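You operate a simulated robot arm through the tools that you are given. There is no shell and no other tool. Be economical: measure what you need, move in short steps, check, and stop when the job is done.

The job below is to be done with a simulated robot arm. You get a single attempt, and the scene is never put back.

## Task
Put the block from the reader into the found box and shut the lid.
Fine: leave the blue knob at NONE and the grey knob at OFF.

It is judged by the outcome, as a careful person would: the job done as asked, and still so three seconds after it is handed in. It fails if anything else is knocked over, pushed out of place, dropped, spilled or broken. A push-on lid holds only when it is set on centred and level and pressed home; a screw cap is set on level and turned clockwise until tight.

## Robot
A 6-joint arm with a two-finger parallel gripper, fixed in place. Base frame: the origin is at the foot of the arm, x ahead of it, y to its left, z up; the work surface is at about z = 0.85. Lengths are in m, angles in rad, forces in N, time in s.
With the tool pointing down near the work surface it reaches from about 0.26 to 0.68 m from the base axis. Its first joint turns from -1.152 to 1.152 rad. Payload 2.9 kg.
The TCP is the grasp point between the finger pads, 0.03 m short of the fingertips. In the tool frame z runs along the fingers and y along their closing line. The gripper opens to 0.11 m. The fingers are 0.02 m wide and 0.01 m thick; the gripper's body (0.048 by 0.112 m) begins 0.055 m behind the TCP.
Orientation is told as [roll, pitch, yaw] about the base's x, y, z axes, in that order, counted from this pose: with the fingers straight down and closing along the base's y, the tool's x points along the base's -x, its y along +y and its z along -z.

## Interface
- The arm moves only by the tool step_arm. Its argument "targets" is a list of rows, each a list of 3 entries, a list of its own where there are three numbers: the turn, a rotation vector about the tool's x, y, z in rad, then the shift along the tool's x, y, z in m, then the finger opening in m, from 0 to 0.11. In form: [[[wx, wy, wz], [tx, ty, tz], claw], ...]. A call has 1 to 20 rows; each row is the pose to reach, as a shift and turn from the pose commanded when the call began, along the tool's axes at that moment. A row lasts 0.2 s, in which the tool goes at most 0.05 m and 0.15 rad; a call with a longer step from one row to the next is refused whole, and so is a gripper value outside its range. A pose out of reach is approached as far as the arm can. The call stops where the force on the tool passes 40 N (or 10 N more than at its start, if that is more) or the arm is blocked; 0.2 s more then pass. Each finger travels about 0.108 m/s and halts on what it meets, pressing with about 29 N; the grip force reading is that of the motor and also rises with nothing between the fingers. The clock runs only during rows and for 0.2 s after the last one: add rows that repeat a pose to give the fingers time. The reply holds the time, the measured pose of the TCP, the force on the tool along the base axes, the opening and the grip force, in the units named above and with some noise, and new pictures: "show" is both (left out), scene, wrist or none.
- Cameras (640 x 400 px; columns grow to the right, rows downward): "scene" is fixed at [0.0954, 0.4542, 1.3927]; the picture's right is [-0.52, -0.85, 0.00], its down [-0.43, 0.26, -0.86] and it looks along [0.74, -0.45, -0.51] (base axes); focal length 328 px, centre (320, 200). "wrist" rides on the gripper at [-0.036, 0, -0.057] in the tool frame; the picture's right is [0.00, -1.00, 0.00], its down [0.97, 0.00, -0.24] and it looks along [0.24, 0.00, 0.97] (tool axes); focal length 218 px, centre (320, 200).
- measure_at(camera, pixels): for up to 12 pixels [column, row] of the newest picture of that camera ("zoom" is the newest enlarged one), the place [x, y, z] in the base frame of the surface seen there, good to about 0.002 m. The clock stands still meanwhile.
- inspect(camera, box): a new picture of the part [left, top, right, bottom] of that camera's present view, enlarged. The clock stands still meanwhile.
- finish_job(): hands the job in; it is judged then, once.

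Keep the steps short. Do not move on a guess: measure, check each grasp and each placing, and mend mistakes. In all there are 80 turns and 120 pictures (those below and enlarged ones count). Leave the gripper open and the arm clear of the work at the hand-in unless told otherwise, and finish with a single line.

The tools are called after "Request:" as name(argument=value, ...) on one line, values as JSON. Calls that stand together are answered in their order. step_arm: Moves the arm, as the interface text tells. Its arguments: {"type":"object","properties":{"targets":{"type":"array"},"show":{"type":"string","enum":["both","scene","wrist","none"]}},"required":["targets"]} The other tools are called the same way: measure_at (camera, pixels) gives the place of the surface under pixels of a picture; inspect (camera, box) takes an enlarged picture of a part of a camera's view; finish_job () hands the job in.

At the start:

```text
clock: 0.0
tool_pos: [0.4467, -0.1008, 1.2211]
tool_rot: [-0.001, 0.0, 0.001]
wrist_force: [-0.2, 0.0, -0.2]
gripper_width: 0.1099
grasp_force: 0.0
```

scene: 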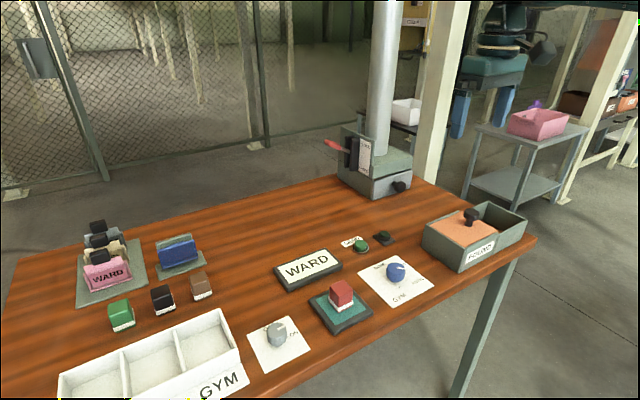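
wrist: 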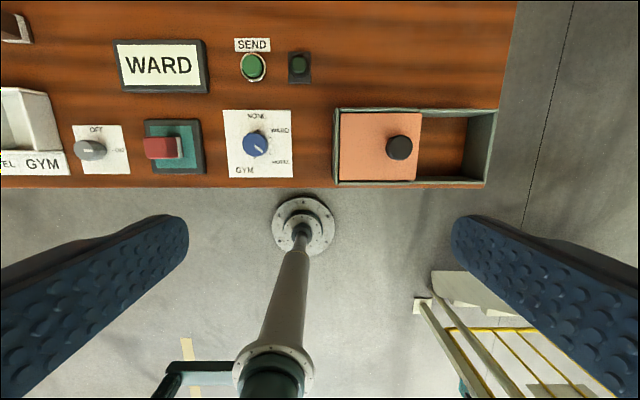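

I'll look closely at the found box, the reader with the red block, and both knobs before moving.

Request:
inspect(camera="scene", box=[400, 180, 560, 280])

Request:
inspect(camera="wrist", box=[60, 90, 300, 190])

Request:
inspect(camera="scene", box=[240, 220, 440, 370])

Request:
inspect(camera="wrist", box=[320, 90, 510, 200])

```text
4.00 times, centred on (480, 230) of scene
```

zoom: 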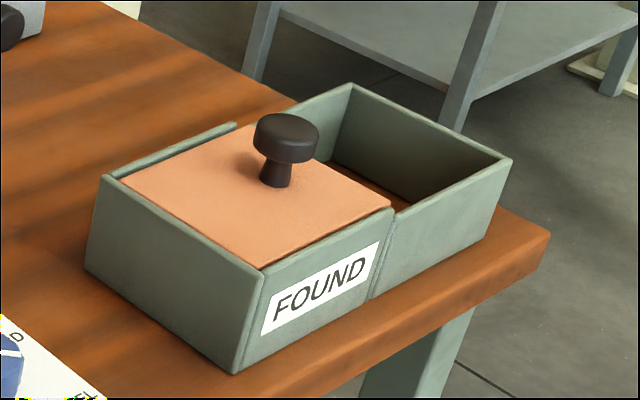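

```text
2.67 times, centred on (180, 140) of wrist
```

zoom: 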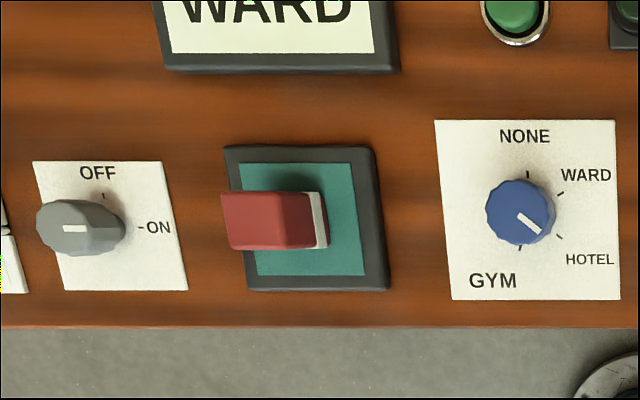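

```text
2.67 times, centred on (340, 295) of scene
```

zoom: 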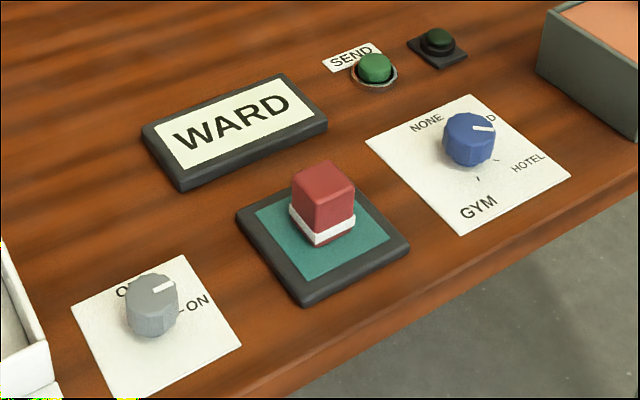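

```text
3.37 times, centred on (415, 145) of wrist
```

zoom: 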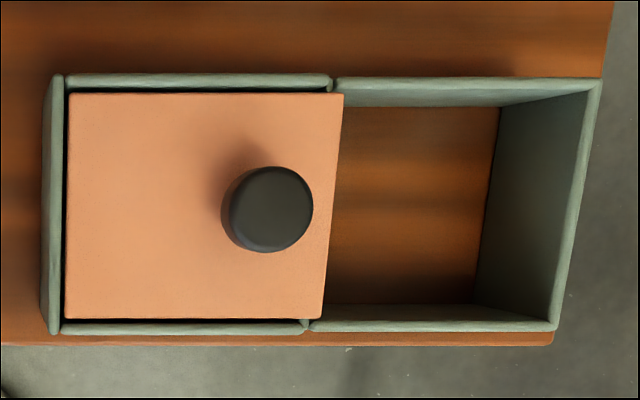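

The blue pointer is at HOTEL and the grey one seems to point at ON, so both must be turned. I'll measure the box, lid, block and knobs.

Request:
measure_at(camera="wrist", pixels=[[345, 118], [345, 178], [415, 118], [412, 176], [400, 147], [440, 140], [338, 145], [375, 111], [375, 184], [450, 111], [440, 185], [484, 150]])

Request:
measure_at(camera="scene", pixels=[[340, 288], [330, 296], [350, 296], [341, 305], [325, 318], [396, 266], [384, 286], [278, 327], [271, 343], [470, 212], [472, 222], [515, 212]])

Request:
measure_at(camera="wrist", pixels=[[256, 144], [257, 118], [240, 170], [88, 151], [115, 135], [160, 148], [179, 148], [190, 148], [155, 128], [180, 172], [252, 66], [299, 64]])

```text
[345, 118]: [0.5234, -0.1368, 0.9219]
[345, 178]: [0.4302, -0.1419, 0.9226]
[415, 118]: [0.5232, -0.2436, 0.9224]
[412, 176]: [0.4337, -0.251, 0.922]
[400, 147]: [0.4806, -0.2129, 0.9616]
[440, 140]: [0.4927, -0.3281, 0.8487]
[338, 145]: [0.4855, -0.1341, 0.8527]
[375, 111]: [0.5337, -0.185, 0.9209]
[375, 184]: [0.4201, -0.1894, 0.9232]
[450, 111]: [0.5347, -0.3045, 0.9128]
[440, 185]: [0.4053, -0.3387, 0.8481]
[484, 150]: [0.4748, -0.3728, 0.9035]
```

```text
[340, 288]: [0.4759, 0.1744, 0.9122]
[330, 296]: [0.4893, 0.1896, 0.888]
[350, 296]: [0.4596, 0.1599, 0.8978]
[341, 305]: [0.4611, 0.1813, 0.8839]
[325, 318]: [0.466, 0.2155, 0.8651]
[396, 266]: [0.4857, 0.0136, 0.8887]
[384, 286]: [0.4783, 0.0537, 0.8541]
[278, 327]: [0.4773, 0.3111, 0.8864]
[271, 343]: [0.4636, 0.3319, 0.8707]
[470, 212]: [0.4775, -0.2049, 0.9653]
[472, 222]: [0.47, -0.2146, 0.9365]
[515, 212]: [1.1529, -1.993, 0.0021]
```

```text
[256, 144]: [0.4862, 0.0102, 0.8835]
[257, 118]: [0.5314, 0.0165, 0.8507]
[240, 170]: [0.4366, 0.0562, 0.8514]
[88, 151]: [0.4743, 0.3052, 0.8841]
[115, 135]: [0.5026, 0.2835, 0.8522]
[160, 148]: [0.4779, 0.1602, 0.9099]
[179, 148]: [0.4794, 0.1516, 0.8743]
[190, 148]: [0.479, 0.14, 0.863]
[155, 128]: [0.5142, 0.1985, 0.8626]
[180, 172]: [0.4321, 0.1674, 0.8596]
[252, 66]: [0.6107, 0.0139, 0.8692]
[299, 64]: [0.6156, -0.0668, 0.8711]
```

The lid plate's top is at z≈0.922, inside the rim of the left half. It looks like a sliding lid, but I need to be sure, so I'll move the wrist over the box at a safe height.

Request:
step_arm(targets=[[[0, 0, 0], [0.01, -0.035, 0.02], 0.11], [[0, 0, 0], [0.02, -0.07, 0.04], 0.11], [[0, 0, 0], [0.03, -0.105, 0.06], 0.11], [[0, 0, 0], [0.04, -0.145, 0.06], 0.11]], show="wrist")

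```text
clock: 1.0
tool_pos: [0.4073, -0.2455, 1.1613]
tool_rot: [0.0, -0.001, -0.001]
wrist_force: [0.1, -1.0, 0.9]
gripper_width: 0.11
grasp_force: 0.0
```

wrist: 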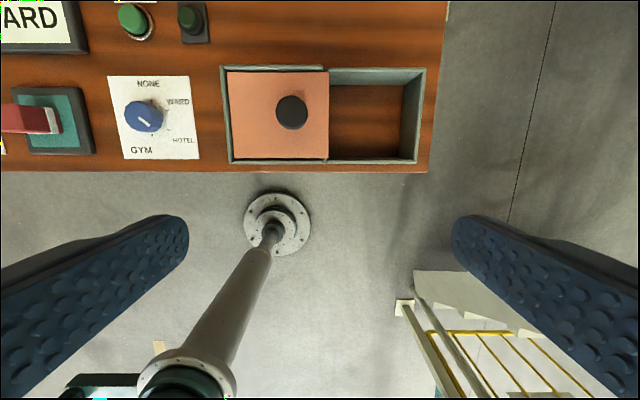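

Request:
inspect(camera="wrist", box=[215, 55, 435, 175])

Request:
inspect(camera="scene", box=[420, 190, 530, 275])

```text
2.91 times, centred on (325, 115) of wrist
```

zoom: 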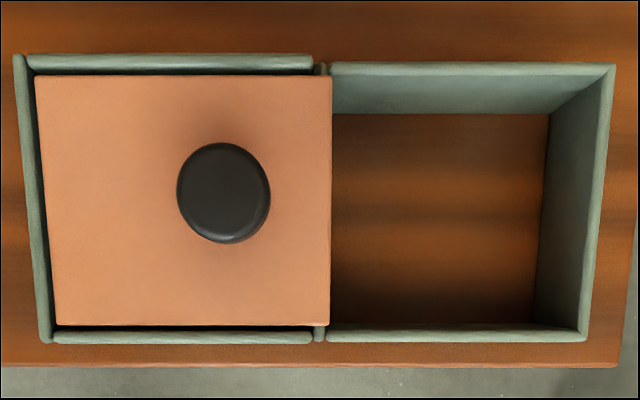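

```text
4.71 times, centred on (475, 232) of scene
```

zoom: 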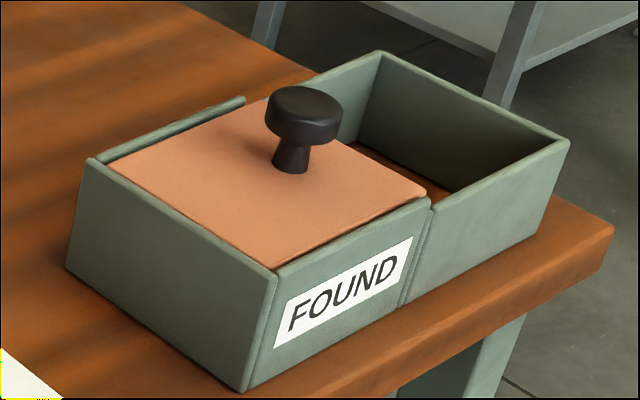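

Request:
measure_at(camera="zoom", pixels=[[92, 161], [275, 275], [350, 232], [425, 204], [434, 208], [500, 178], [566, 142], [380, 54], [330, 75], [242, 100], [180, 128], [422, 190]])

Request:
measure_at(camera="wrist", pixels=[[323, 78], [270, 75], [270, 169], [360, 170], [360, 78], [420, 120], [229, 120], [325, 167], [300, 165], [328, 130], [340, 130], [232, 82]])

```text
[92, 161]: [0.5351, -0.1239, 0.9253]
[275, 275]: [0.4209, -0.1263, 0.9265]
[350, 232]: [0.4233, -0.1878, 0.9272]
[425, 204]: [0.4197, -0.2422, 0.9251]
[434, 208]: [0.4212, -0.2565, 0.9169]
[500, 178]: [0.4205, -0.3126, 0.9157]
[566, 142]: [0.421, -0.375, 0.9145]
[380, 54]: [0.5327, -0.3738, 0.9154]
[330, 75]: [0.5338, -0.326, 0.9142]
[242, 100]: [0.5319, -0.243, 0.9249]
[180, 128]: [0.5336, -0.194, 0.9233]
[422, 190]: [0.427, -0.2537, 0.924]
```

```text
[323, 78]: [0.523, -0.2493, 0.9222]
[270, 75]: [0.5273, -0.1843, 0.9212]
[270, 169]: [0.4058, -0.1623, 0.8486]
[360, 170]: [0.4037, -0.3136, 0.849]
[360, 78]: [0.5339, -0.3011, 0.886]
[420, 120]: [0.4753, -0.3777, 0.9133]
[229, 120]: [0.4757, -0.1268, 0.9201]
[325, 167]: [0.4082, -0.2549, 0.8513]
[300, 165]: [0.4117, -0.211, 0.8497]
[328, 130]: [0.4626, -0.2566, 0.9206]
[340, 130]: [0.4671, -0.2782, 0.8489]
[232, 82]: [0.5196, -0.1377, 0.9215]
```

The lid slides: its underside is level with the right-hand rails at z≈0.9145, and the left half has guide strips up to 0.925. Shutting it means sliding it back to y≈-0.135…-0.2535. Next I'll find the lid handle's centre.

Request:
measure_at(camera="wrist", pixels=[[280, 112], [304, 112], [292, 99], [292, 124], [292, 112], [278, 105], [306, 118], [232, 125], [280, 157], [280, 74]])

```text
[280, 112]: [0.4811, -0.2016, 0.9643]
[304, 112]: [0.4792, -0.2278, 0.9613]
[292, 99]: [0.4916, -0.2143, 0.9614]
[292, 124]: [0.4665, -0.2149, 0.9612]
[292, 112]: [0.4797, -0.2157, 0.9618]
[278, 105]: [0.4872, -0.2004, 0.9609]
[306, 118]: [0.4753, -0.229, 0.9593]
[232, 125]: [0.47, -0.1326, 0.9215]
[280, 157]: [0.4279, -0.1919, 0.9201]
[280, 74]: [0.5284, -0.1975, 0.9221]
```

The handle cap is centred at about (0.479, -0.215), with its top at z 0.963 and a diameter of ~0.032. I'll go above it with the fingers open.

Request:
step_arm(targets=[[[0, 0, 0], [-0.035, 0.015, 0.02], 0.11], [[0, 0, 0], [-0.0717, 0.031, 0.04], 0.11], [[0, 0, 0], [-0.0717, 0.031, 0.085], 0.11], [[0, 0, 0], [-0.0717, 0.031, 0.13], 0.08], [[0, 0, 0], [-0.0717, 0.031, 0.165], 0.08], [[0, 0, 0], [-0.0717, 0.031, 0.165], 0.08]], show="both")

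```text
clock: 2.4
tool_pos: [0.4785, -0.2156, 0.9984]
tool_rot: [0.0, 0.0, 0.001]
wrist_force: [0.1, 0.5, 0.3]
gripper_width: 0.0801
grasp_force: 0.0
```

scene: 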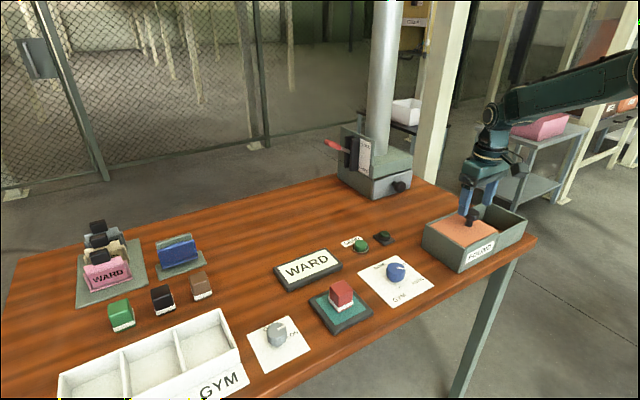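
wrist: 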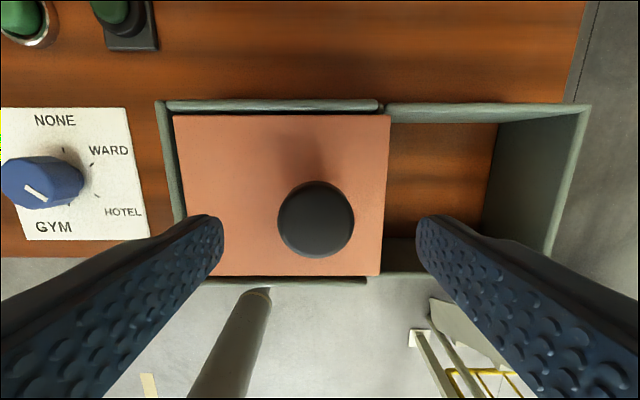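

The handle is centred between the fingers (col ~317). I'll lower to z≈0.961, which puts the fingertips at 0.931, clear of the lid, and close.

Request:
step_arm(targets=[[[0, 0, 0], [0, 0, 0.037], 0.08], [[0, 0, 0], [0, 0, 0.037], 0.04], [[0, 0, 0], [0, 0, 0.037], 0.02], [[0, 0, 0], [0, 0, 0.037], 0.02], [[0, 0, 0], [0, 0, 0.037], 0.02]], show="wrist")

```text
clock: 3.6
tool_pos: [0.4804, -0.2149, 0.9606]
tool_rot: [-0.001, 0.002, 0.0]
wrist_force: [2.5, -2.8, -5.0]
gripper_width: 0.0353
grasp_force: 45.2
```

wrist: 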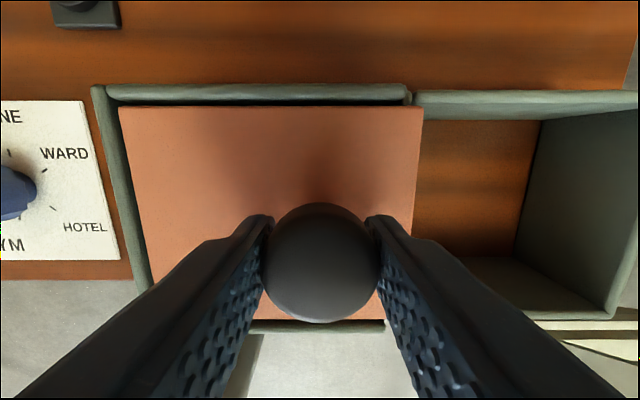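

Handle held (0.035 wide). I'll slide it a short way toward -y (the open end) as a test.

Request:
step_arm(targets=[[[0, 0, 0], [0, -0.01, 0], 0.02], [[0, 0, 0], [0, -0.02, 0], 0.02], [[0, 0, 0], [0, -0.03, 0], 0.02]], show="both")

```text
clock: 4.4
tool_pos: [0.4808, -0.2454, 0.9606]
tool_rot: [-0.002, -0.002, 0.0]
wrist_force: [0.7, 0.6, 9.5]
gripper_width: 0.0353
grasp_force: 45.0
```

scene: 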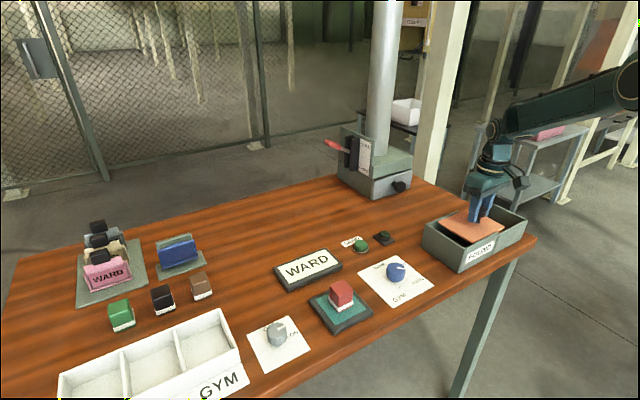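
wrist: 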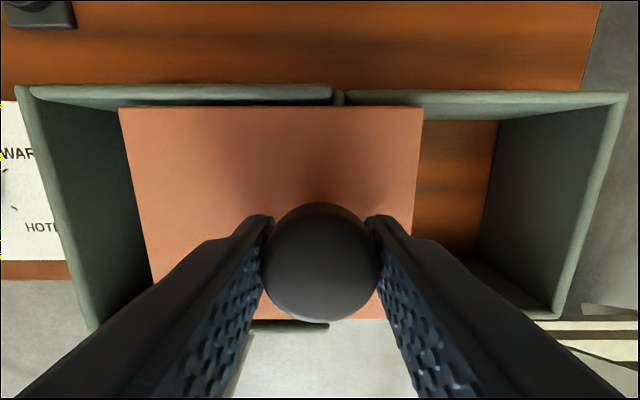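

It slides freely, so I'll keep going, another 0.078.

Request:
step_arm(targets=[[[0, 0, 0], [0, -0.02, 0], 0.02], [[0, 0, 0], [0, -0.04, 0], 0.02], [[0, 0, 0], [0, -0.06, 0], 0.02], [[0, 0, 0], [0, -0.078, 0], 0.02]], show="both")

```text
clock: 5.4
tool_pos: [0.4802, -0.3219, 0.96]
tool_rot: [-0.001, -0.004, -0.001]
wrist_force: [4.2, 0.7, 5.0]
gripper_width: 0.0353
grasp_force: 45.3
```

scene: 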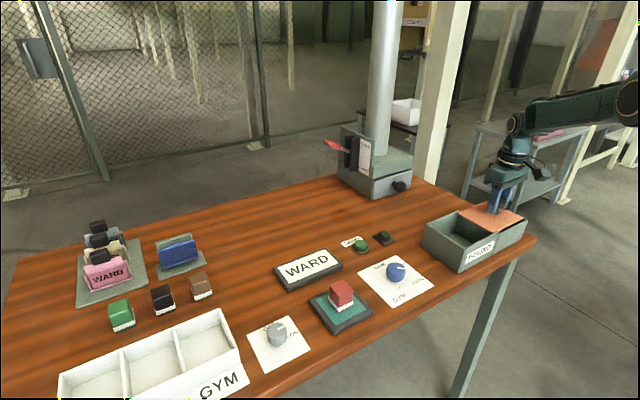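
wrist: 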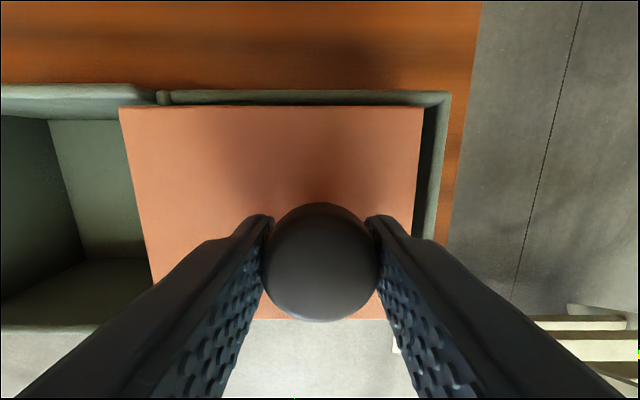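

The box is open and the lid still spans the divider. I'll release and raise slowly, checking that the lid stays put.

Request:
step_arm(targets=[[[0, 0, 0], [0, 0, 0], 0.05], [[0, 0, 0], [0, 0, 0], 0.07], [[0, 0, 0], [0, 0, -0.03], 0.07], [[0, 0, 0], [0, 0, -0.07], 0.07], [[0, 0, 0], [0, 0, -0.11], 0.07]], show="both")

```text
clock: 6.6
tool_pos: [0.4769, -0.3248, 1.0714]
tool_rot: [-0.001, 0.0, -0.001]
wrist_force: [1.2, -0.2, 0.0]
gripper_width: 0.0697
grasp_force: 0.0
```

scene: 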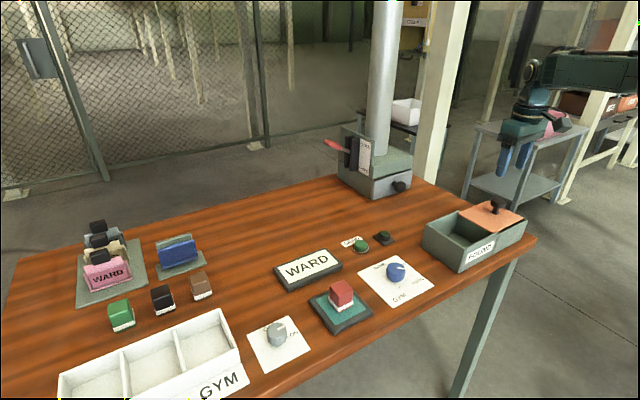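
wrist: 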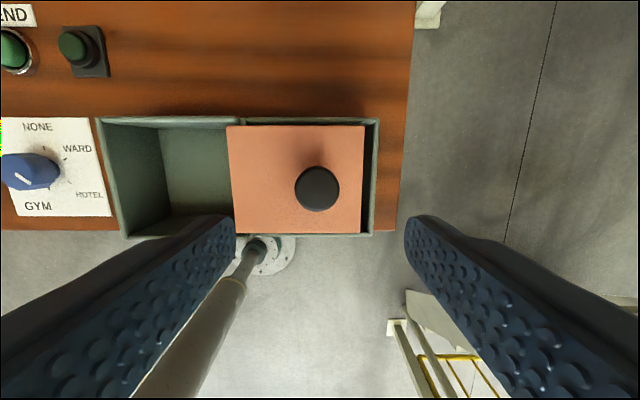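

The lid rests flat. Now I'll travel to above the reader at the same height.

Request:
step_arm(targets=[[[0, 0, 0], [0, 0.045, -0.01], 0.07], [[0, 0, 0], [0, 0.09, -0.02], 0.07], [[0, 0, 0], [0, 0.135, -0.02], 0.07], [[0, 0, 0], [0, 0.18, -0.02], 0.08], [[0, 0, 0], [0, 0.225, -0.02], 0.08], [[0, 0, 0], [0, 0.27, -0.02], 0.08], [[0, 0, 0], [0, 0.315, -0.02], 0.08], [[0, 0, 0], [0, 0.36, -0.02], 0.08], [[0, 0, 0], [0, 0.405, -0.02], 0.08], [[0, 0, 0], [0, 0.45, -0.02], 0.08], [[0, 0, 0], [0, 0.495, -0.02], 0.08]], show="wrist")

Request:
inspect(camera="wrist", box=[120, 80, 480, 305])

```text
clock: 9.0
tool_pos: [0.4802, 0.172, 1.0892]
tool_rot: [0.0, 0.001, -0.002]
wrist_force: [-0.2, -0.6, 0.1]
gripper_width: 0.08
grasp_force: 0.0
```

wrist: 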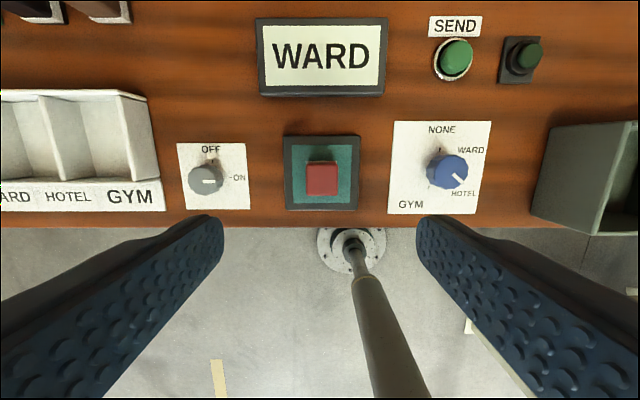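

```text
1.78 times, centred on (300, 192) of wrist
```

zoom: 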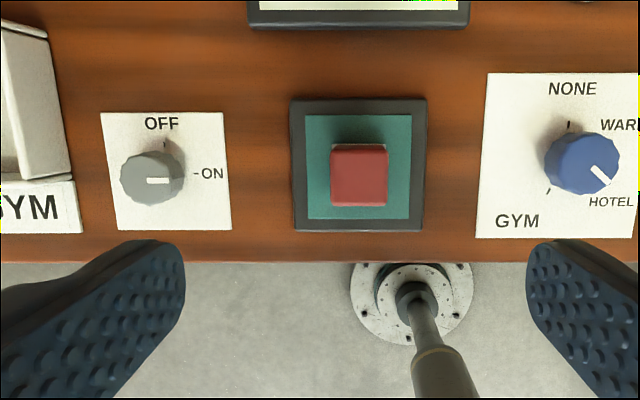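

Request:
measure_at(camera="wrist", pixels=[[308, 164], [335, 164], [309, 192], [335, 192], [321, 178], [321, 204], [300, 180], [342, 150]])

Request:
measure_at(camera="zoom", pixels=[[130, 178], [172, 178], [151, 158], [151, 200], [151, 180], [547, 162], [613, 162], [583, 138], [582, 186], [583, 162], [570, 125], [166, 143]])

```text
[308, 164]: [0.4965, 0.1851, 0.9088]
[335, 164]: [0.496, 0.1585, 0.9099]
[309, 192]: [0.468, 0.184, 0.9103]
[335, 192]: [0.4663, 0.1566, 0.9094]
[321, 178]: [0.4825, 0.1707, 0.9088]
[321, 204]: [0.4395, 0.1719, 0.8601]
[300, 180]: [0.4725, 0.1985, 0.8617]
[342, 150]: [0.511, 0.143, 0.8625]
```

```text
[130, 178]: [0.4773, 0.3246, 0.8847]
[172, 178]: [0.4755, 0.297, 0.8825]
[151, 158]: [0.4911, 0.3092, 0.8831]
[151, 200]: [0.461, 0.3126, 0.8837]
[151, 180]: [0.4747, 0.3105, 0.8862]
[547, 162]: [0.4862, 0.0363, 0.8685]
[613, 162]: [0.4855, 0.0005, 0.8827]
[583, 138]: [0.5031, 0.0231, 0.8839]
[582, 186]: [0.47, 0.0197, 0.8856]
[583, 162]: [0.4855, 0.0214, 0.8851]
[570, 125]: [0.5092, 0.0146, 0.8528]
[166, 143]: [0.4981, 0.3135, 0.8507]
```

Block: centre (0.482, 0.171), 0.03 square, z 0.862–0.910. I'll lower to z≈0.897 and grip it.

Request:
step_arm(targets=[[[0, 0, 0], [-0.002, -0.001, 0.045], 0.08], [[0, 0, 0], [-0.002, -0.001, 0.09], 0.08], [[0, 0, 0], [-0.002, -0.001, 0.135], 0.08], [[0, 0, 0], [-0.002, -0.001, 0.17], 0.08], [[0, 0, 0], [-0.002, -0.001, 0.192], 0.08], [[0, 0, 0], [-0.002, -0.001, 0.192], 0.05], [[0, 0, 0], [-0.002, -0.001, 0.192], 0.02], [[0, 0, 0], [-0.002, -0.001, 0.192], 0.02], [[0, 0, 0], [-0.002, -0.001, 0.192], 0.02]], show="both")

```text
clock: 11.0
tool_pos: [0.481, 0.1709, 0.8954]
tool_rot: [0.001, 0.001, 0.001]
wrist_force: [-0.2, -1.2, 0.6]
gripper_width: 0.0351
grasp_force: 29.0
```

scene: 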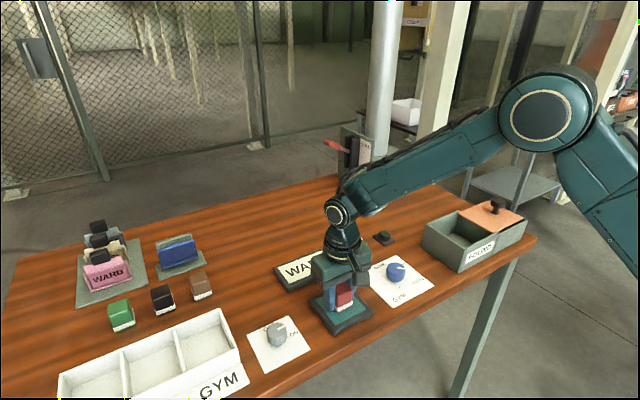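
wrist: 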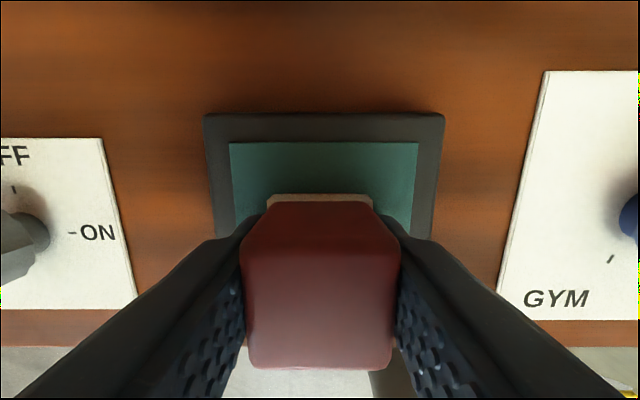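

The block is held (opening 0.035). I'll lift straight up 0.12.

Request:
step_arm(targets=[[[0, 0, 0], [0, 0, -0.02], 0.02], [[0, 0, 0], [0, 0, -0.05], 0.02], [[0, 0, 0], [0, 0, -0.085], 0.02], [[0, 0, 0], [0, 0, -0.12], 0.02]], show="wrist")

```text
clock: 12.0
tool_pos: [0.4798, 0.1718, 1.0174]
tool_rot: [0.001, 0.002, 0.0]
wrist_force: [-0.3, -0.2, 0.1]
gripper_width: 0.0201
grasp_force: 0.0
```

wrist: 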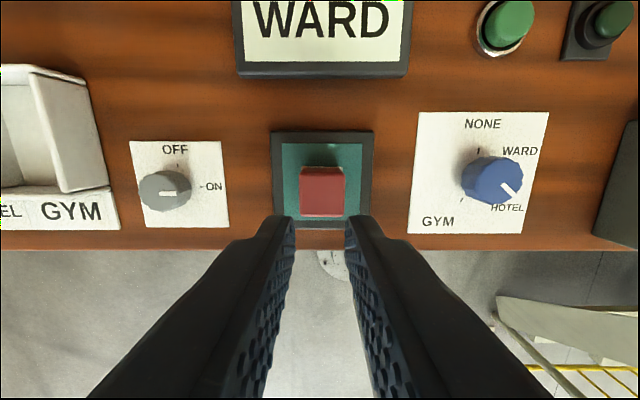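

The opening is 0.0201, so the block slipped out and is still on the reader. The reader probably holds it while powered (grey knob at ON). I'll check its pose, then set the grey knob to OFF first, which is required anyway.

Request:
inspect(camera="scene", box=[220, 230, 440, 368])

Request:
measure_at(camera="wrist", pixels=[[155, 188], [186, 188], [165, 174], [165, 204], [165, 188], [116, 210], [104, 180], [92, 170], [60, 75], [303, 170], [342, 170], [322, 212]])

```text
2.90 times, centred on (330, 299) of scene
```

zoom: 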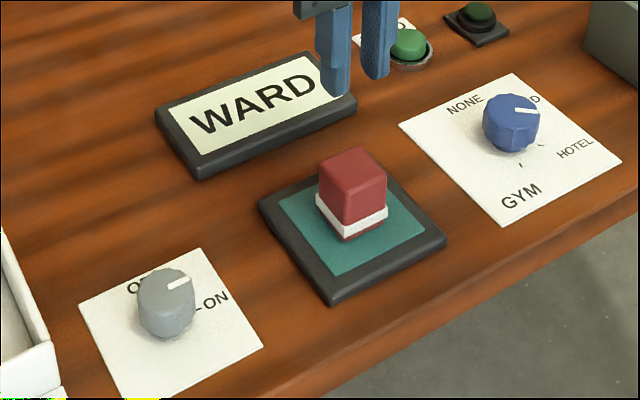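

```text
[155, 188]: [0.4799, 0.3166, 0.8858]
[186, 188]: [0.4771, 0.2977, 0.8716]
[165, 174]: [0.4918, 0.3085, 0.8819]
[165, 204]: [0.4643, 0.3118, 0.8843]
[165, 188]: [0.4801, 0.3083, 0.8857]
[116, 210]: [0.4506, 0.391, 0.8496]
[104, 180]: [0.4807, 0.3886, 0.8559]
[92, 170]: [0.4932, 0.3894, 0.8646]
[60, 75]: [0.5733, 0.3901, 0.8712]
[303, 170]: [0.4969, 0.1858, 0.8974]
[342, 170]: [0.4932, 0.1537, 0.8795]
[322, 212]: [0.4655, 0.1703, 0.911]
```

The block is undisturbed. The grey knob's centre is ≈(0.477, 0.3105), top 0.885, and the GYM bin wall is at y≈0.389, so there is room. I'll move above it.

Request:
step_arm(targets=[[[0, 0, 0], [0, 0.045, 0], 0.03], [[0, 0, 0], [0.003, 0.09, 0], 0.05], [[0, 0, 0], [0.003, 0.138, 0], 0.06], [[0, 0, 0], [0.003, 0.138, 0.04], 0.06], [[0, 0, 0], [0.003, 0.138, 0.07], 0.06]], show="wrist")

```text
clock: 13.2
tool_pos: [0.477, 0.3109, 0.9436]
tool_rot: [0.0, -0.001, 0.0]
wrist_force: [0.2, -0.7, 0.5]
gripper_width: 0.0599
grasp_force: 0.0
```

wrist: 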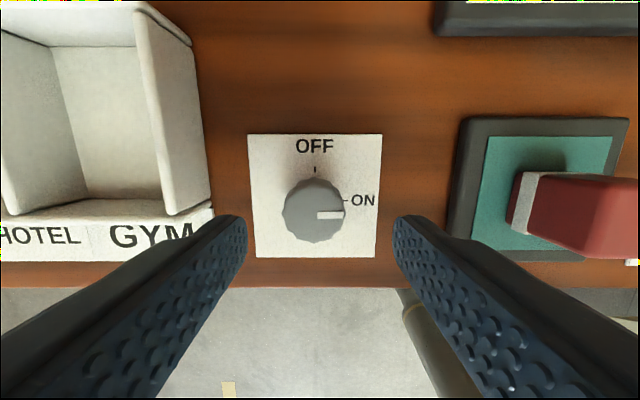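

Centred, with the pointer at ON. I'll lower 0.054 so the fingertips are at ≈0.859, and close.

Request:
step_arm(targets=[[[0, 0, 0], [0, 0.001, 0.03], 0.06], [[0, 0, 0], [0, 0.001, 0.054], 0.06], [[0, 0, 0], [0, 0.001, 0.054], 0.04], [[0, 0, 0], [0, 0.001, 0.054], 0.015], [[0, 0, 0], [0, 0.001, 0.054], 0.015], [[0, 0, 0], [0, 0.001, 0.054], 0.015]], show="wrist")

```text
clock: 14.6
tool_pos: [0.4792, 0.3139, 0.8904]
tool_rot: [0.005, -0.005, 0.007]
wrist_force: [5.9, 37.6, -13.8]
gripper_width: 0.036
grasp_force: 44.7
```

wrist: 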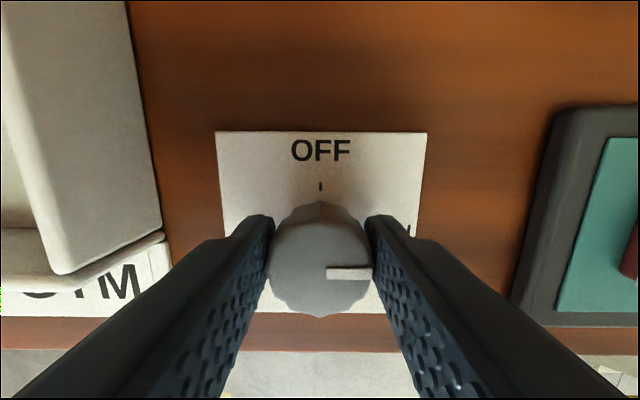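

Held, but there is a 38 N side load toward +y, so the knob's axis is a little further +y. I'll shift to relieve it.

Request:
step_arm(targets=[[[0, 0, 0], [-0.001, 0.0025, 0], 0.015], [[0, 0, 0], [-0.001, 0.0025, 0], 0.015]], show="none")

```text
clock: 15.2
tool_pos: [0.4783, 0.3154, 0.891]
tool_rot: [0.0, 0.002, 0.003]
wrist_force: [0.9, 26.3, -19.8]
gripper_width: 0.0356
grasp_force: 45.0
```

The load is falling, so I'll shift further.

Request:
step_arm(targets=[[[0, 0, 0], [0, 0.003, 0.001], 0.015], [[0, 0, 0], [0, 0.005, 0.002], 0.015]], show="none")

```text
clock: 15.8
tool_pos: [0.478, 0.3141, 0.8903]
tool_rot: [-0.005, 0.003, -0.006]
wrist_force: [-6.4, -7.9, -1.6]
gripper_width: 0.0358
grasp_force: 44.8
```

The side load is gone. Now I'll test-turn counter-clockwise seen from above (negative about tool z) by 0.45.

Request:
step_arm(targets=[[[0, 0, -0.15], [0, 0, 0], 0.015], [[0, 0, -0.3], [0, 0, 0], 0.015], [[0, 0, -0.45], [0, 0, 0], 0.015]], show="wrist")

```text
clock: 16.6
tool_pos: [0.4784, 0.3158, 0.8907]
tool_rot: [-0.001, 0.003, 0.451]
wrist_force: [-17.7, -17.7, 9.4]
gripper_width: 0.0354
grasp_force: 44.8
```

wrist: 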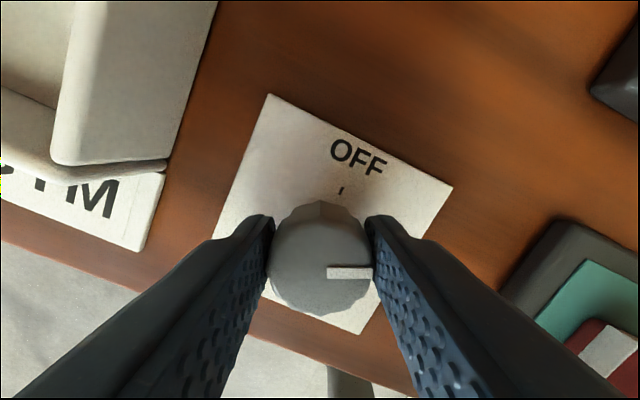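

The knob turns with the grip. I'll continue to a total of 1.57, easing the side load slightly.

Request:
step_arm(targets=[[[0, 0, -0.15], [0.003, -0.0018, 0], 0.015], [[0, 0, -0.3], [0.003, -0.0018, 0], 0.015], [[0, 0, -0.45], [0.003, -0.0018, 0], 0.015], [[0, 0, -0.6], [0.003, -0.0018, 0], 0.015]], show="none")

```text
clock: 17.6
tool_pos: [0.4773, 0.3176, 0.891]
tool_rot: [0.0, -0.004, 1.057]
wrist_force: [-3.8, 13.9, -5.8]
gripper_width: 0.0355
grasp_force: 44.9
```

Request:
step_arm(targets=[[[0, 0, -0.15], [0, 0, 0], 0.015], [[0, 0, -0.3], [0, 0, 0], 0.015], [[0, 0, -0.42], [0, 0, 0], 0.015], [[0, 0, -0.52], [0, 0, 0], 0.015]], show="wrist")

```text
clock: 18.6
tool_pos: [0.4765, 0.3173, 0.8919]
tool_rot: [0.003, 0.0, 1.577]
wrist_force: [-8.9, 25.4, -11.1]
gripper_width: 0.0356
grasp_force: 44.9
```

wrist: 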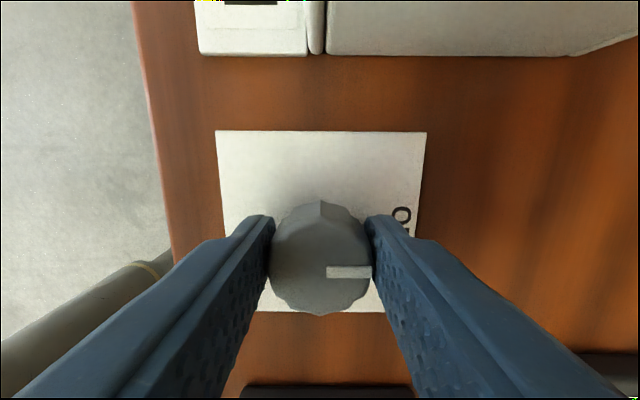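

The pointer now faces +x (OFF). I'll release and rise.

Request:
step_arm(targets=[[[0, 0, 0], [0, 0, 0], 0.04], [[0, 0, 0], [0, 0, 0], 0.06], [[0, 0, 0], [0, 0, 0], 0.06], [[0, 0, 0], [0, 0, -0.04], 0.06], [[0, 0, 0], [0, 0, -0.08], 0.06], [[0, 0, 0], [0, 0, -0.12], 0.06]], show="scene")

Request:
inspect(camera="wrist", box=[200, 80, 440, 230])

```text
clock: 20.0
tool_pos: [0.4768, 0.3152, 1.011]
tool_rot: [0.003, 0.0, 1.568]
wrist_force: [-0.2, 0.1, 0.0]
gripper_width: 0.0602
grasp_force: 0.0
```

scene: 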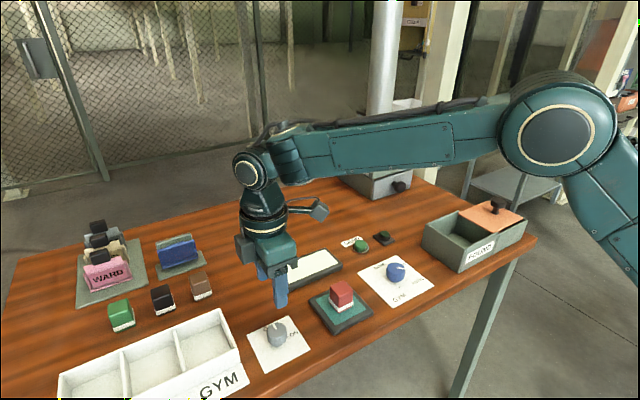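

```text
2.67 times, centred on (320, 155) of wrist
```

zoom: 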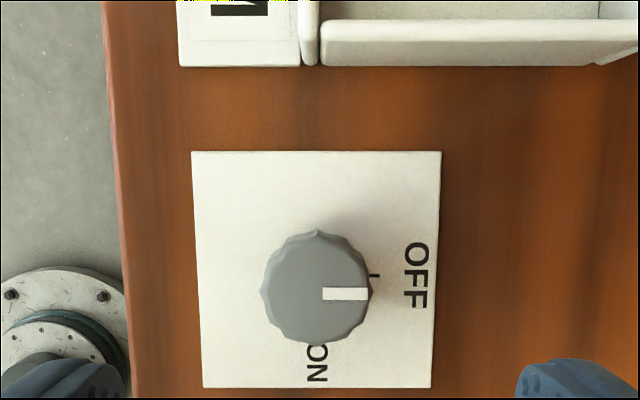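

The grey knob is at OFF and the display is dark. I'll head to the blue knob, turning the gripper back to yaw ≈ -0.78 on the way at z≈1.01.

Request:
step_arm(targets=[[[0, 0, 0.147], [0.019, 0, 0], 0.06], [[0, 0, 0.294], [0.038, -0.001, 0], 0.06], [[0, 0, 0.441], [0.057, -0.002, 0], 0.06], [[0, 0, 0.588], [0.076, -0.003, 0], 0.06], [[0, 0, 0.735], [0.095, -0.004, 0], 0.06], [[0, 0, 0.882], [0.114, -0.005, 0], 0.06], [[0, 0, 1.029], [0.133, -0.006, 0], 0.06], [[0, 0, 1.176], [0.152, -0.007, 0], 0.06], [[0, 0, 1.323], [0.171, -0.008, 0], 0.06], [[0, 0, 1.47], [0.19, -0.009, 0], 0.06], [[0, 0, 1.617], [0.209, -0.009, 0], 0.06], [[0, 0, 1.764], [0.228, -0.009, 0], 0.06], [[0, 0, 1.911], [0.247, -0.009, 0], 0.06], [[0, 0, 2.058], [0.266, -0.009, 0], 0.06], [[0, 0, 2.205], [0.285, -0.009, 0], 0.06], [[0, 0, 2.352], [0.298, -0.009, 0], 0.06]], show="wrist")

```text
clock: 23.4
tool_pos: [0.4854, 0.0158, 1.0122]
tool_rot: [0.001, 0.001, -0.784]
wrist_force: [-0.8, -0.7, -0.8]
gripper_width: 0.06
grasp_force: 0.1
```

wrist: 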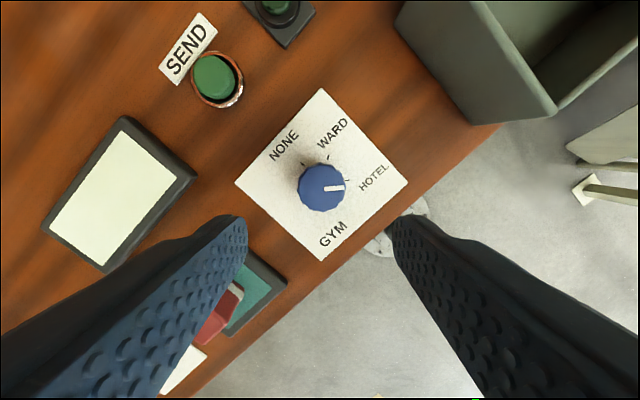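

Request:
measure_at(camera="wrist", pixels=[[303, 185], [339, 185], [321, 170], [321, 203], [321, 187]])

Request:
inspect(camera="wrist", box=[220, 80, 420, 270])

```text
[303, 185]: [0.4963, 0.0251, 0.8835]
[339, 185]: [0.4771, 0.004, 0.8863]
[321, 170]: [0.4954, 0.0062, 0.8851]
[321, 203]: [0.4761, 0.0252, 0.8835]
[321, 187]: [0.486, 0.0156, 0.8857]
```

```text
2.11 times, centred on (320, 175) of wrist
```

zoom: 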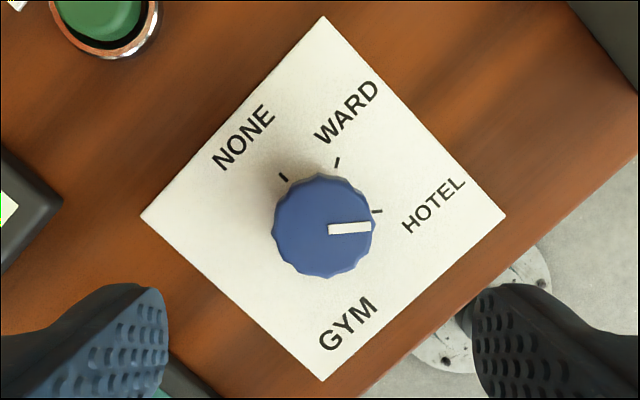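

Request:
measure_at(camera="zoom", pixels=[[283, 177], [338, 161], [378, 211], [332, 230], [368, 227], [323, 16], [141, 216], [506, 216], [323, 380]])

```text
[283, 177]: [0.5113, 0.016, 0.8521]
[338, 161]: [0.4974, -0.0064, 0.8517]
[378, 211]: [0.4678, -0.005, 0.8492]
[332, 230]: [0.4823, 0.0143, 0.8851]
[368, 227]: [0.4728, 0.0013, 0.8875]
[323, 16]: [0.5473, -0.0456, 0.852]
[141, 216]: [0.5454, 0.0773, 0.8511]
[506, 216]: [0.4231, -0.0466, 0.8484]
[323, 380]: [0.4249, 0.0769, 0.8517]
```

Blue knob: centre (0.486, 0.0155), pointer ≈126° clockwise from NONE, so it needs about 2.2 rad counter-clockwise. I'll lower and grip.

Request:
step_arm(targets=[[[0, 0, 0], [0, 0, 0.045], 0.06], [[0, 0, 0], [0, 0, 0.09], 0.06], [[0, 0, 0], [0, 0, 0.122], 0.06], [[0, 0, 0], [0, 0, 0.122], 0.045], [[0, 0, 0], [0, 0, 0.122], 0.03], [[0, 0, 0], [0, 0, 0.122], 0.015], [[0, 0, 0], [0, 0, 0.122], 0.015]], show="wrist")

```text
clock: 25.0
tool_pos: [0.4856, 0.0144, 0.8911]
tool_rot: [-0.001, 0.0, -0.781]
wrist_force: [0.8, -0.8, -7.3]
gripper_width: 0.0413
grasp_force: 45.6
```

wrist: 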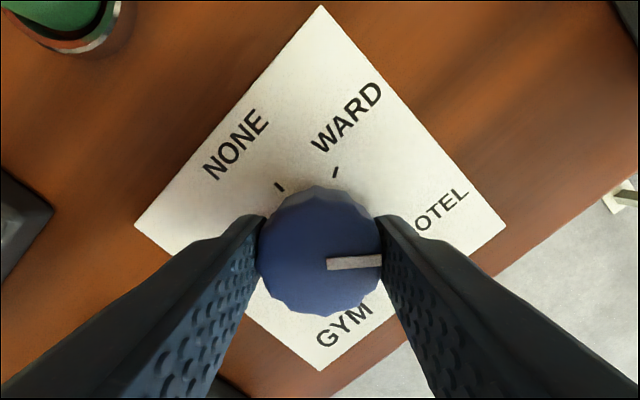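

Gripped cleanly with little side load. I'll turn counter-clockwise in part.

Request:
step_arm(targets=[[[0, 0, -0.15], [0, 0, 0], 0.015], [[0, 0, -0.3], [0, 0, 0], 0.015], [[0, 0, -0.45], [0, 0, 0], 0.015], [[0, 0, -0.6], [0, 0, 0], 0.015], [[0, 0, -0.75], [0, 0, 0], 0.015], [[0, 0, -0.9], [0, 0, 0], 0.015]], show="none")

```text
clock: 26.4
tool_pos: [0.4837, 0.0146, 0.8911]
tool_rot: [-0.003, -0.003, 0.119]
wrist_force: [-4.8, -19.2, 18.5]
gripper_width: 0.0418
grasp_force: 45.1
```

Request:
step_arm(targets=[[[0, 0, -0.15], [0, -0.0015, 0], 0.015], [[0, 0, -0.3], [0, -0.0015, 0], 0.015], [[0, 0, -0.45], [0, -0.0015, 0], 0.015], [[0, 0, -0.6], [0, -0.0015, 0], 0.015], [[0, 0, -0.75], [0, -0.0015, 0], 0.015], [[0, 0, -0.9], [0, -0.0015, 0], 0.015], [[0, 0, -1.05], [0, -0.0015, 0], 0.015], [[0, 0, -1.2], [0, -0.0015, 0], 0.015]], show="wrist")

```text
clock: 28.2
tool_pos: [0.4854, 0.0155, 0.892]
tool_rot: [-0.002, -0.002, 1.32]
wrist_force: [-9.1, -12.4, 35.6]
gripper_width: 0.0415
grasp_force: 45.1
```

wrist: 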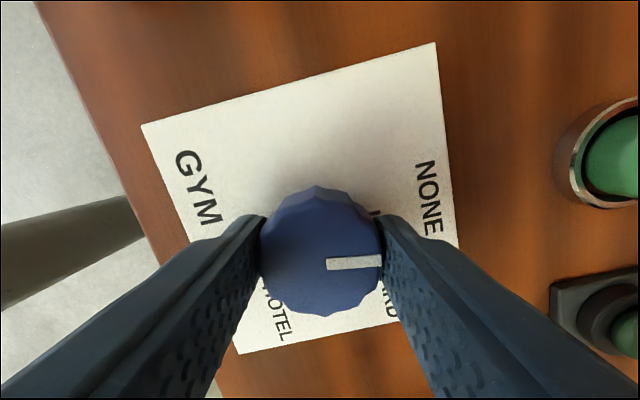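

About 0.2 rad remains. I'll rise 2 mm to ease the upward load and complete the turn.

Request:
step_arm(targets=[[[0, 0, 0], [0, 0, -0.002], 0.015], [[0, 0, -0.1], [0, 0, -0.003], 0.015], [[0, 0, -0.2], [0, 0, -0.003], 0.015], [[0, 0, -0.2], [0, 0, -0.003], 0.015]], show="none")

```text
clock: 29.2
tool_pos: [0.4841, 0.0149, 0.891]
tool_rot: [-0.001, -0.001, 1.518]
wrist_force: [8.6, -3.3, -11.5]
gripper_width: 0.0417
grasp_force: 45.4
```

Release and rise to check the pointer.

Request:
step_arm(targets=[[[0, 0, 0], [0, 0, 0], 0.05], [[0, 0, 0], [0, 0, 0], 0.065], [[0, 0, 0], [0, 0, 0], 0.065], [[0, 0, 0], [0, 0, -0.04], 0.065], [[0, 0, 0], [0, 0, -0.08], 0.065], [[0, 0, 0], [0, 0, -0.12], 0.065]], show="none")

Request:
inspect(camera="wrist", box=[200, 80, 440, 230])

```text
clock: 30.6
tool_pos: [0.4857, 0.0144, 1.0138]
tool_rot: [-0.001, 0.0, 1.516]
wrist_force: [0.5, 0.1, 0.3]
gripper_width: 0.0648
grasp_force: 0.0
```

```text
2.67 times, centred on (320, 155) of wrist
```

zoom: 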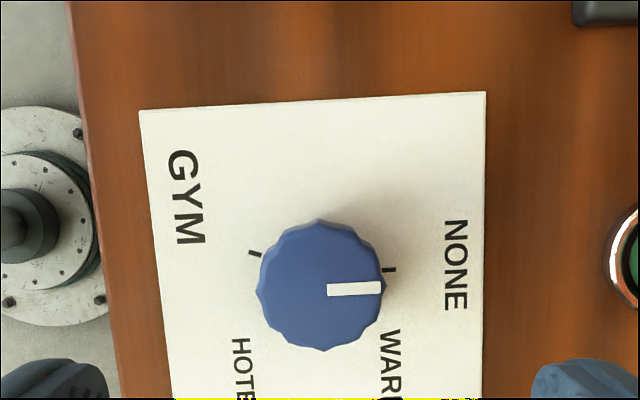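

Request:
measure_at(camera="zoom", pixels=[[330, 290], [378, 288], [391, 270], [260, 285]])

```text
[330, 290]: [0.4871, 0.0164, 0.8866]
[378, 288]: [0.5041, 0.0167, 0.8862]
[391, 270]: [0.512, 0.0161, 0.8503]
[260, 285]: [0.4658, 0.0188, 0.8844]
```

The blue pointer lies exactly on NONE. I'll go back above the block, turning the gripper to yaw 0.

Request:
step_arm(targets=[[[0, 0, 0.14], [-0.014, 0.001, 0], 0.08], [[0, 0, 0.28], [-0.028, 0.002, 0], 0.08], [[0, 0, 0.42], [-0.042, 0.003, 0], 0.08], [[0, 0, 0.56], [-0.056, 0.004, 0], 0.08], [[0, 0, 0.7], [-0.07, 0.005, 0], 0.08], [[0, 0, 0.84], [-0.084, 0.006, 0], 0.08], [[0, 0, 0.98], [-0.098, 0.007, 0], 0.08], [[0, 0, 1.12], [-0.112, 0.009, 0], 0.08], [[0, 0, 1.26], [-0.126, 0.01, 0], 0.08], [[0, 0, 1.4], [-0.14, 0.011, 0], 0.08], [[0, 0, 1.516], [-0.156, 0.0126, 0], 0.08]], show="both")

```text
clock: 33.0
tool_pos: [0.4819, 0.1719, 1.0128]
tool_rot: [0.001, -0.001, -0.004]
wrist_force: [0.1, 0.1, 0.6]
gripper_width: 0.0798
grasp_force: 0.1
```

scene: 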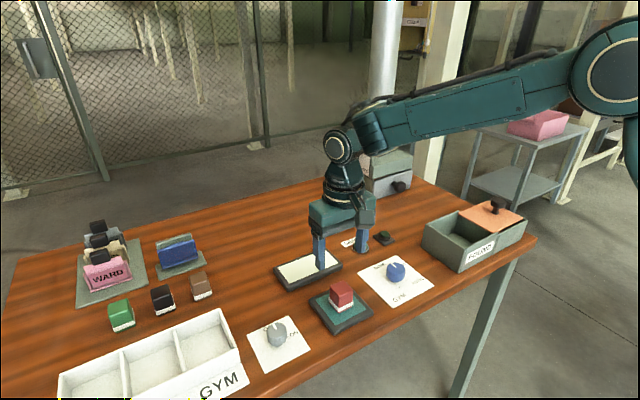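
wrist: 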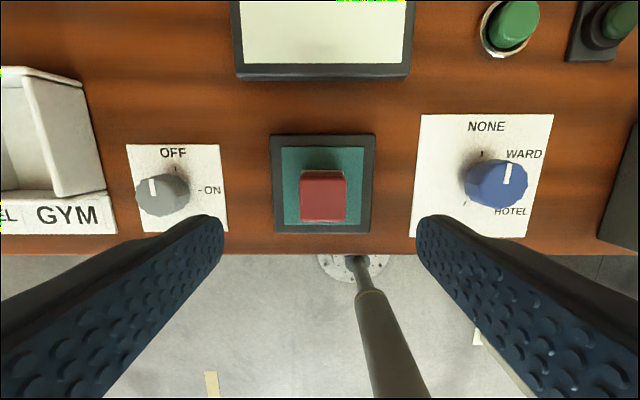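

Power is off. I'll grip the block again and lift a little, watching the opening.

Request:
step_arm(targets=[[[0, 0, 0], [0, -0.001, 0.045], 0.08], [[0, 0, 0], [0, -0.001, 0.09], 0.08], [[0, 0, 0], [0, -0.001, 0.117], 0.08], [[0, 0, 0], [0, -0.001, 0.117], 0.05], [[0, 0, 0], [0, -0.001, 0.117], 0.02], [[0, 0, 0], [0, -0.001, 0.117], 0.01], [[0, 0, 0], [0, -0.001, 0.117], 0.01], [[0, 0, 0], [0, -0.001, 0.117], 0.01]], show="none")

Request:
step_arm(targets=[[[0, 0, 0], [0, 0, -0.01], 0.01], [[0, 0, 0], [0, 0, -0.025], 0.01], [[0, 0, 0], [0, 0, -0.04], 0.01]], show="both")

```text
clock: 34.8
tool_pos: [0.481, 0.171, 0.8955]
tool_rot: [-0.001, 0.001, 0.001]
wrist_force: [-0.6, 0.8, 0.3]
gripper_width: 0.0351
grasp_force: 29.1
```

```text
clock: 35.6
tool_pos: [0.4822, 0.1708, 0.9359]
tool_rot: [-0.001, 0.0, 0.002]
wrist_force: [0.5, -0.1, 0.0]
gripper_width: 0.0356
grasp_force: 28.7
```

scene: 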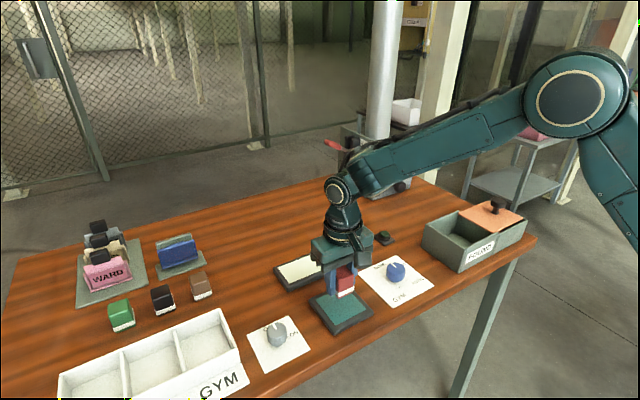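
wrist: 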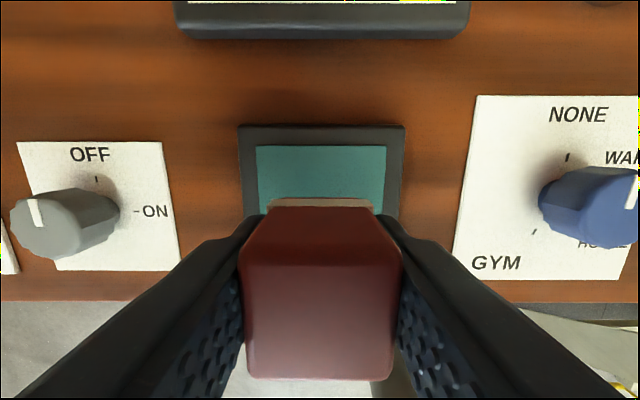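

The block came free and is held. I'll raise it, carry it over the open box and get a look inside.

Request:
step_arm(targets=[[[0, 0, 0], [0, 0, -0.045], 0.01], [[0, 0, 0], [0, 0, -0.09], 0.01], [[0, 0, 0], [0.001, -0.045, -0.09], 0.01], [[0, 0, 0], [0.002, -0.09, -0.09], 0.01], [[0, 0, 0], [0.003, -0.135, -0.09], 0.01], [[0, 0, 0], [0.004, -0.18, -0.09], 0.01], [[0, 0, 0], [0.004, -0.225, -0.09], 0.01], [[0, 0, 0], [0.004, -0.27, -0.09], 0.01], [[0, 0, 0], [0.004, -0.315, -0.09], 0.01], [[0, 0, 0], [0.004, -0.357, -0.09], 0.01], [[0, 0, 0], [0.004, -0.357, -0.09], 0.01]], show="both")

Request:
measure_at(camera="scene", pixels=[[450, 228], [470, 234], [462, 240], [440, 228], [475, 228]])

```text
clock: 38.0
tool_pos: [0.4782, -0.1861, 1.0236]
tool_rot: [0.001, -0.001, 0.002]
wrist_force: [-1.3, 0.1, 0.0]
gripper_width: 0.0354
grasp_force: 29.3
```

scene: 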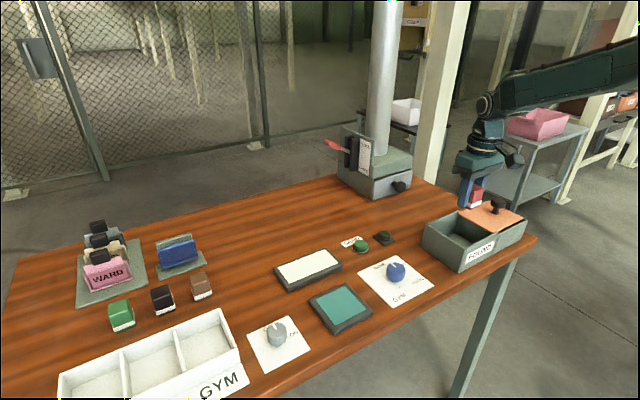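
wrist: 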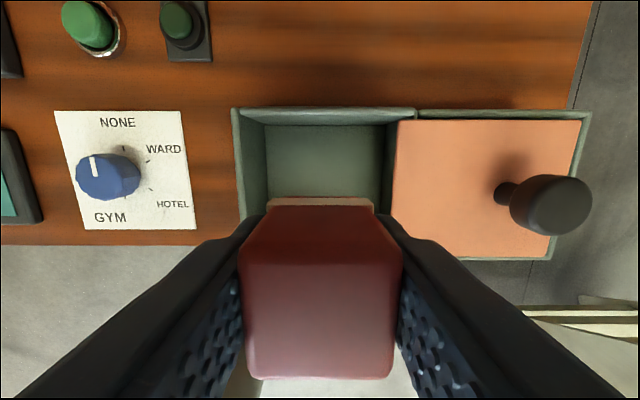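

```text
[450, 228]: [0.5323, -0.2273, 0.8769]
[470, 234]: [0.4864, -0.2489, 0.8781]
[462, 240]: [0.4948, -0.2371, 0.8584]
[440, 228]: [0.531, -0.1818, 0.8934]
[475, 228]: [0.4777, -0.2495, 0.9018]
```

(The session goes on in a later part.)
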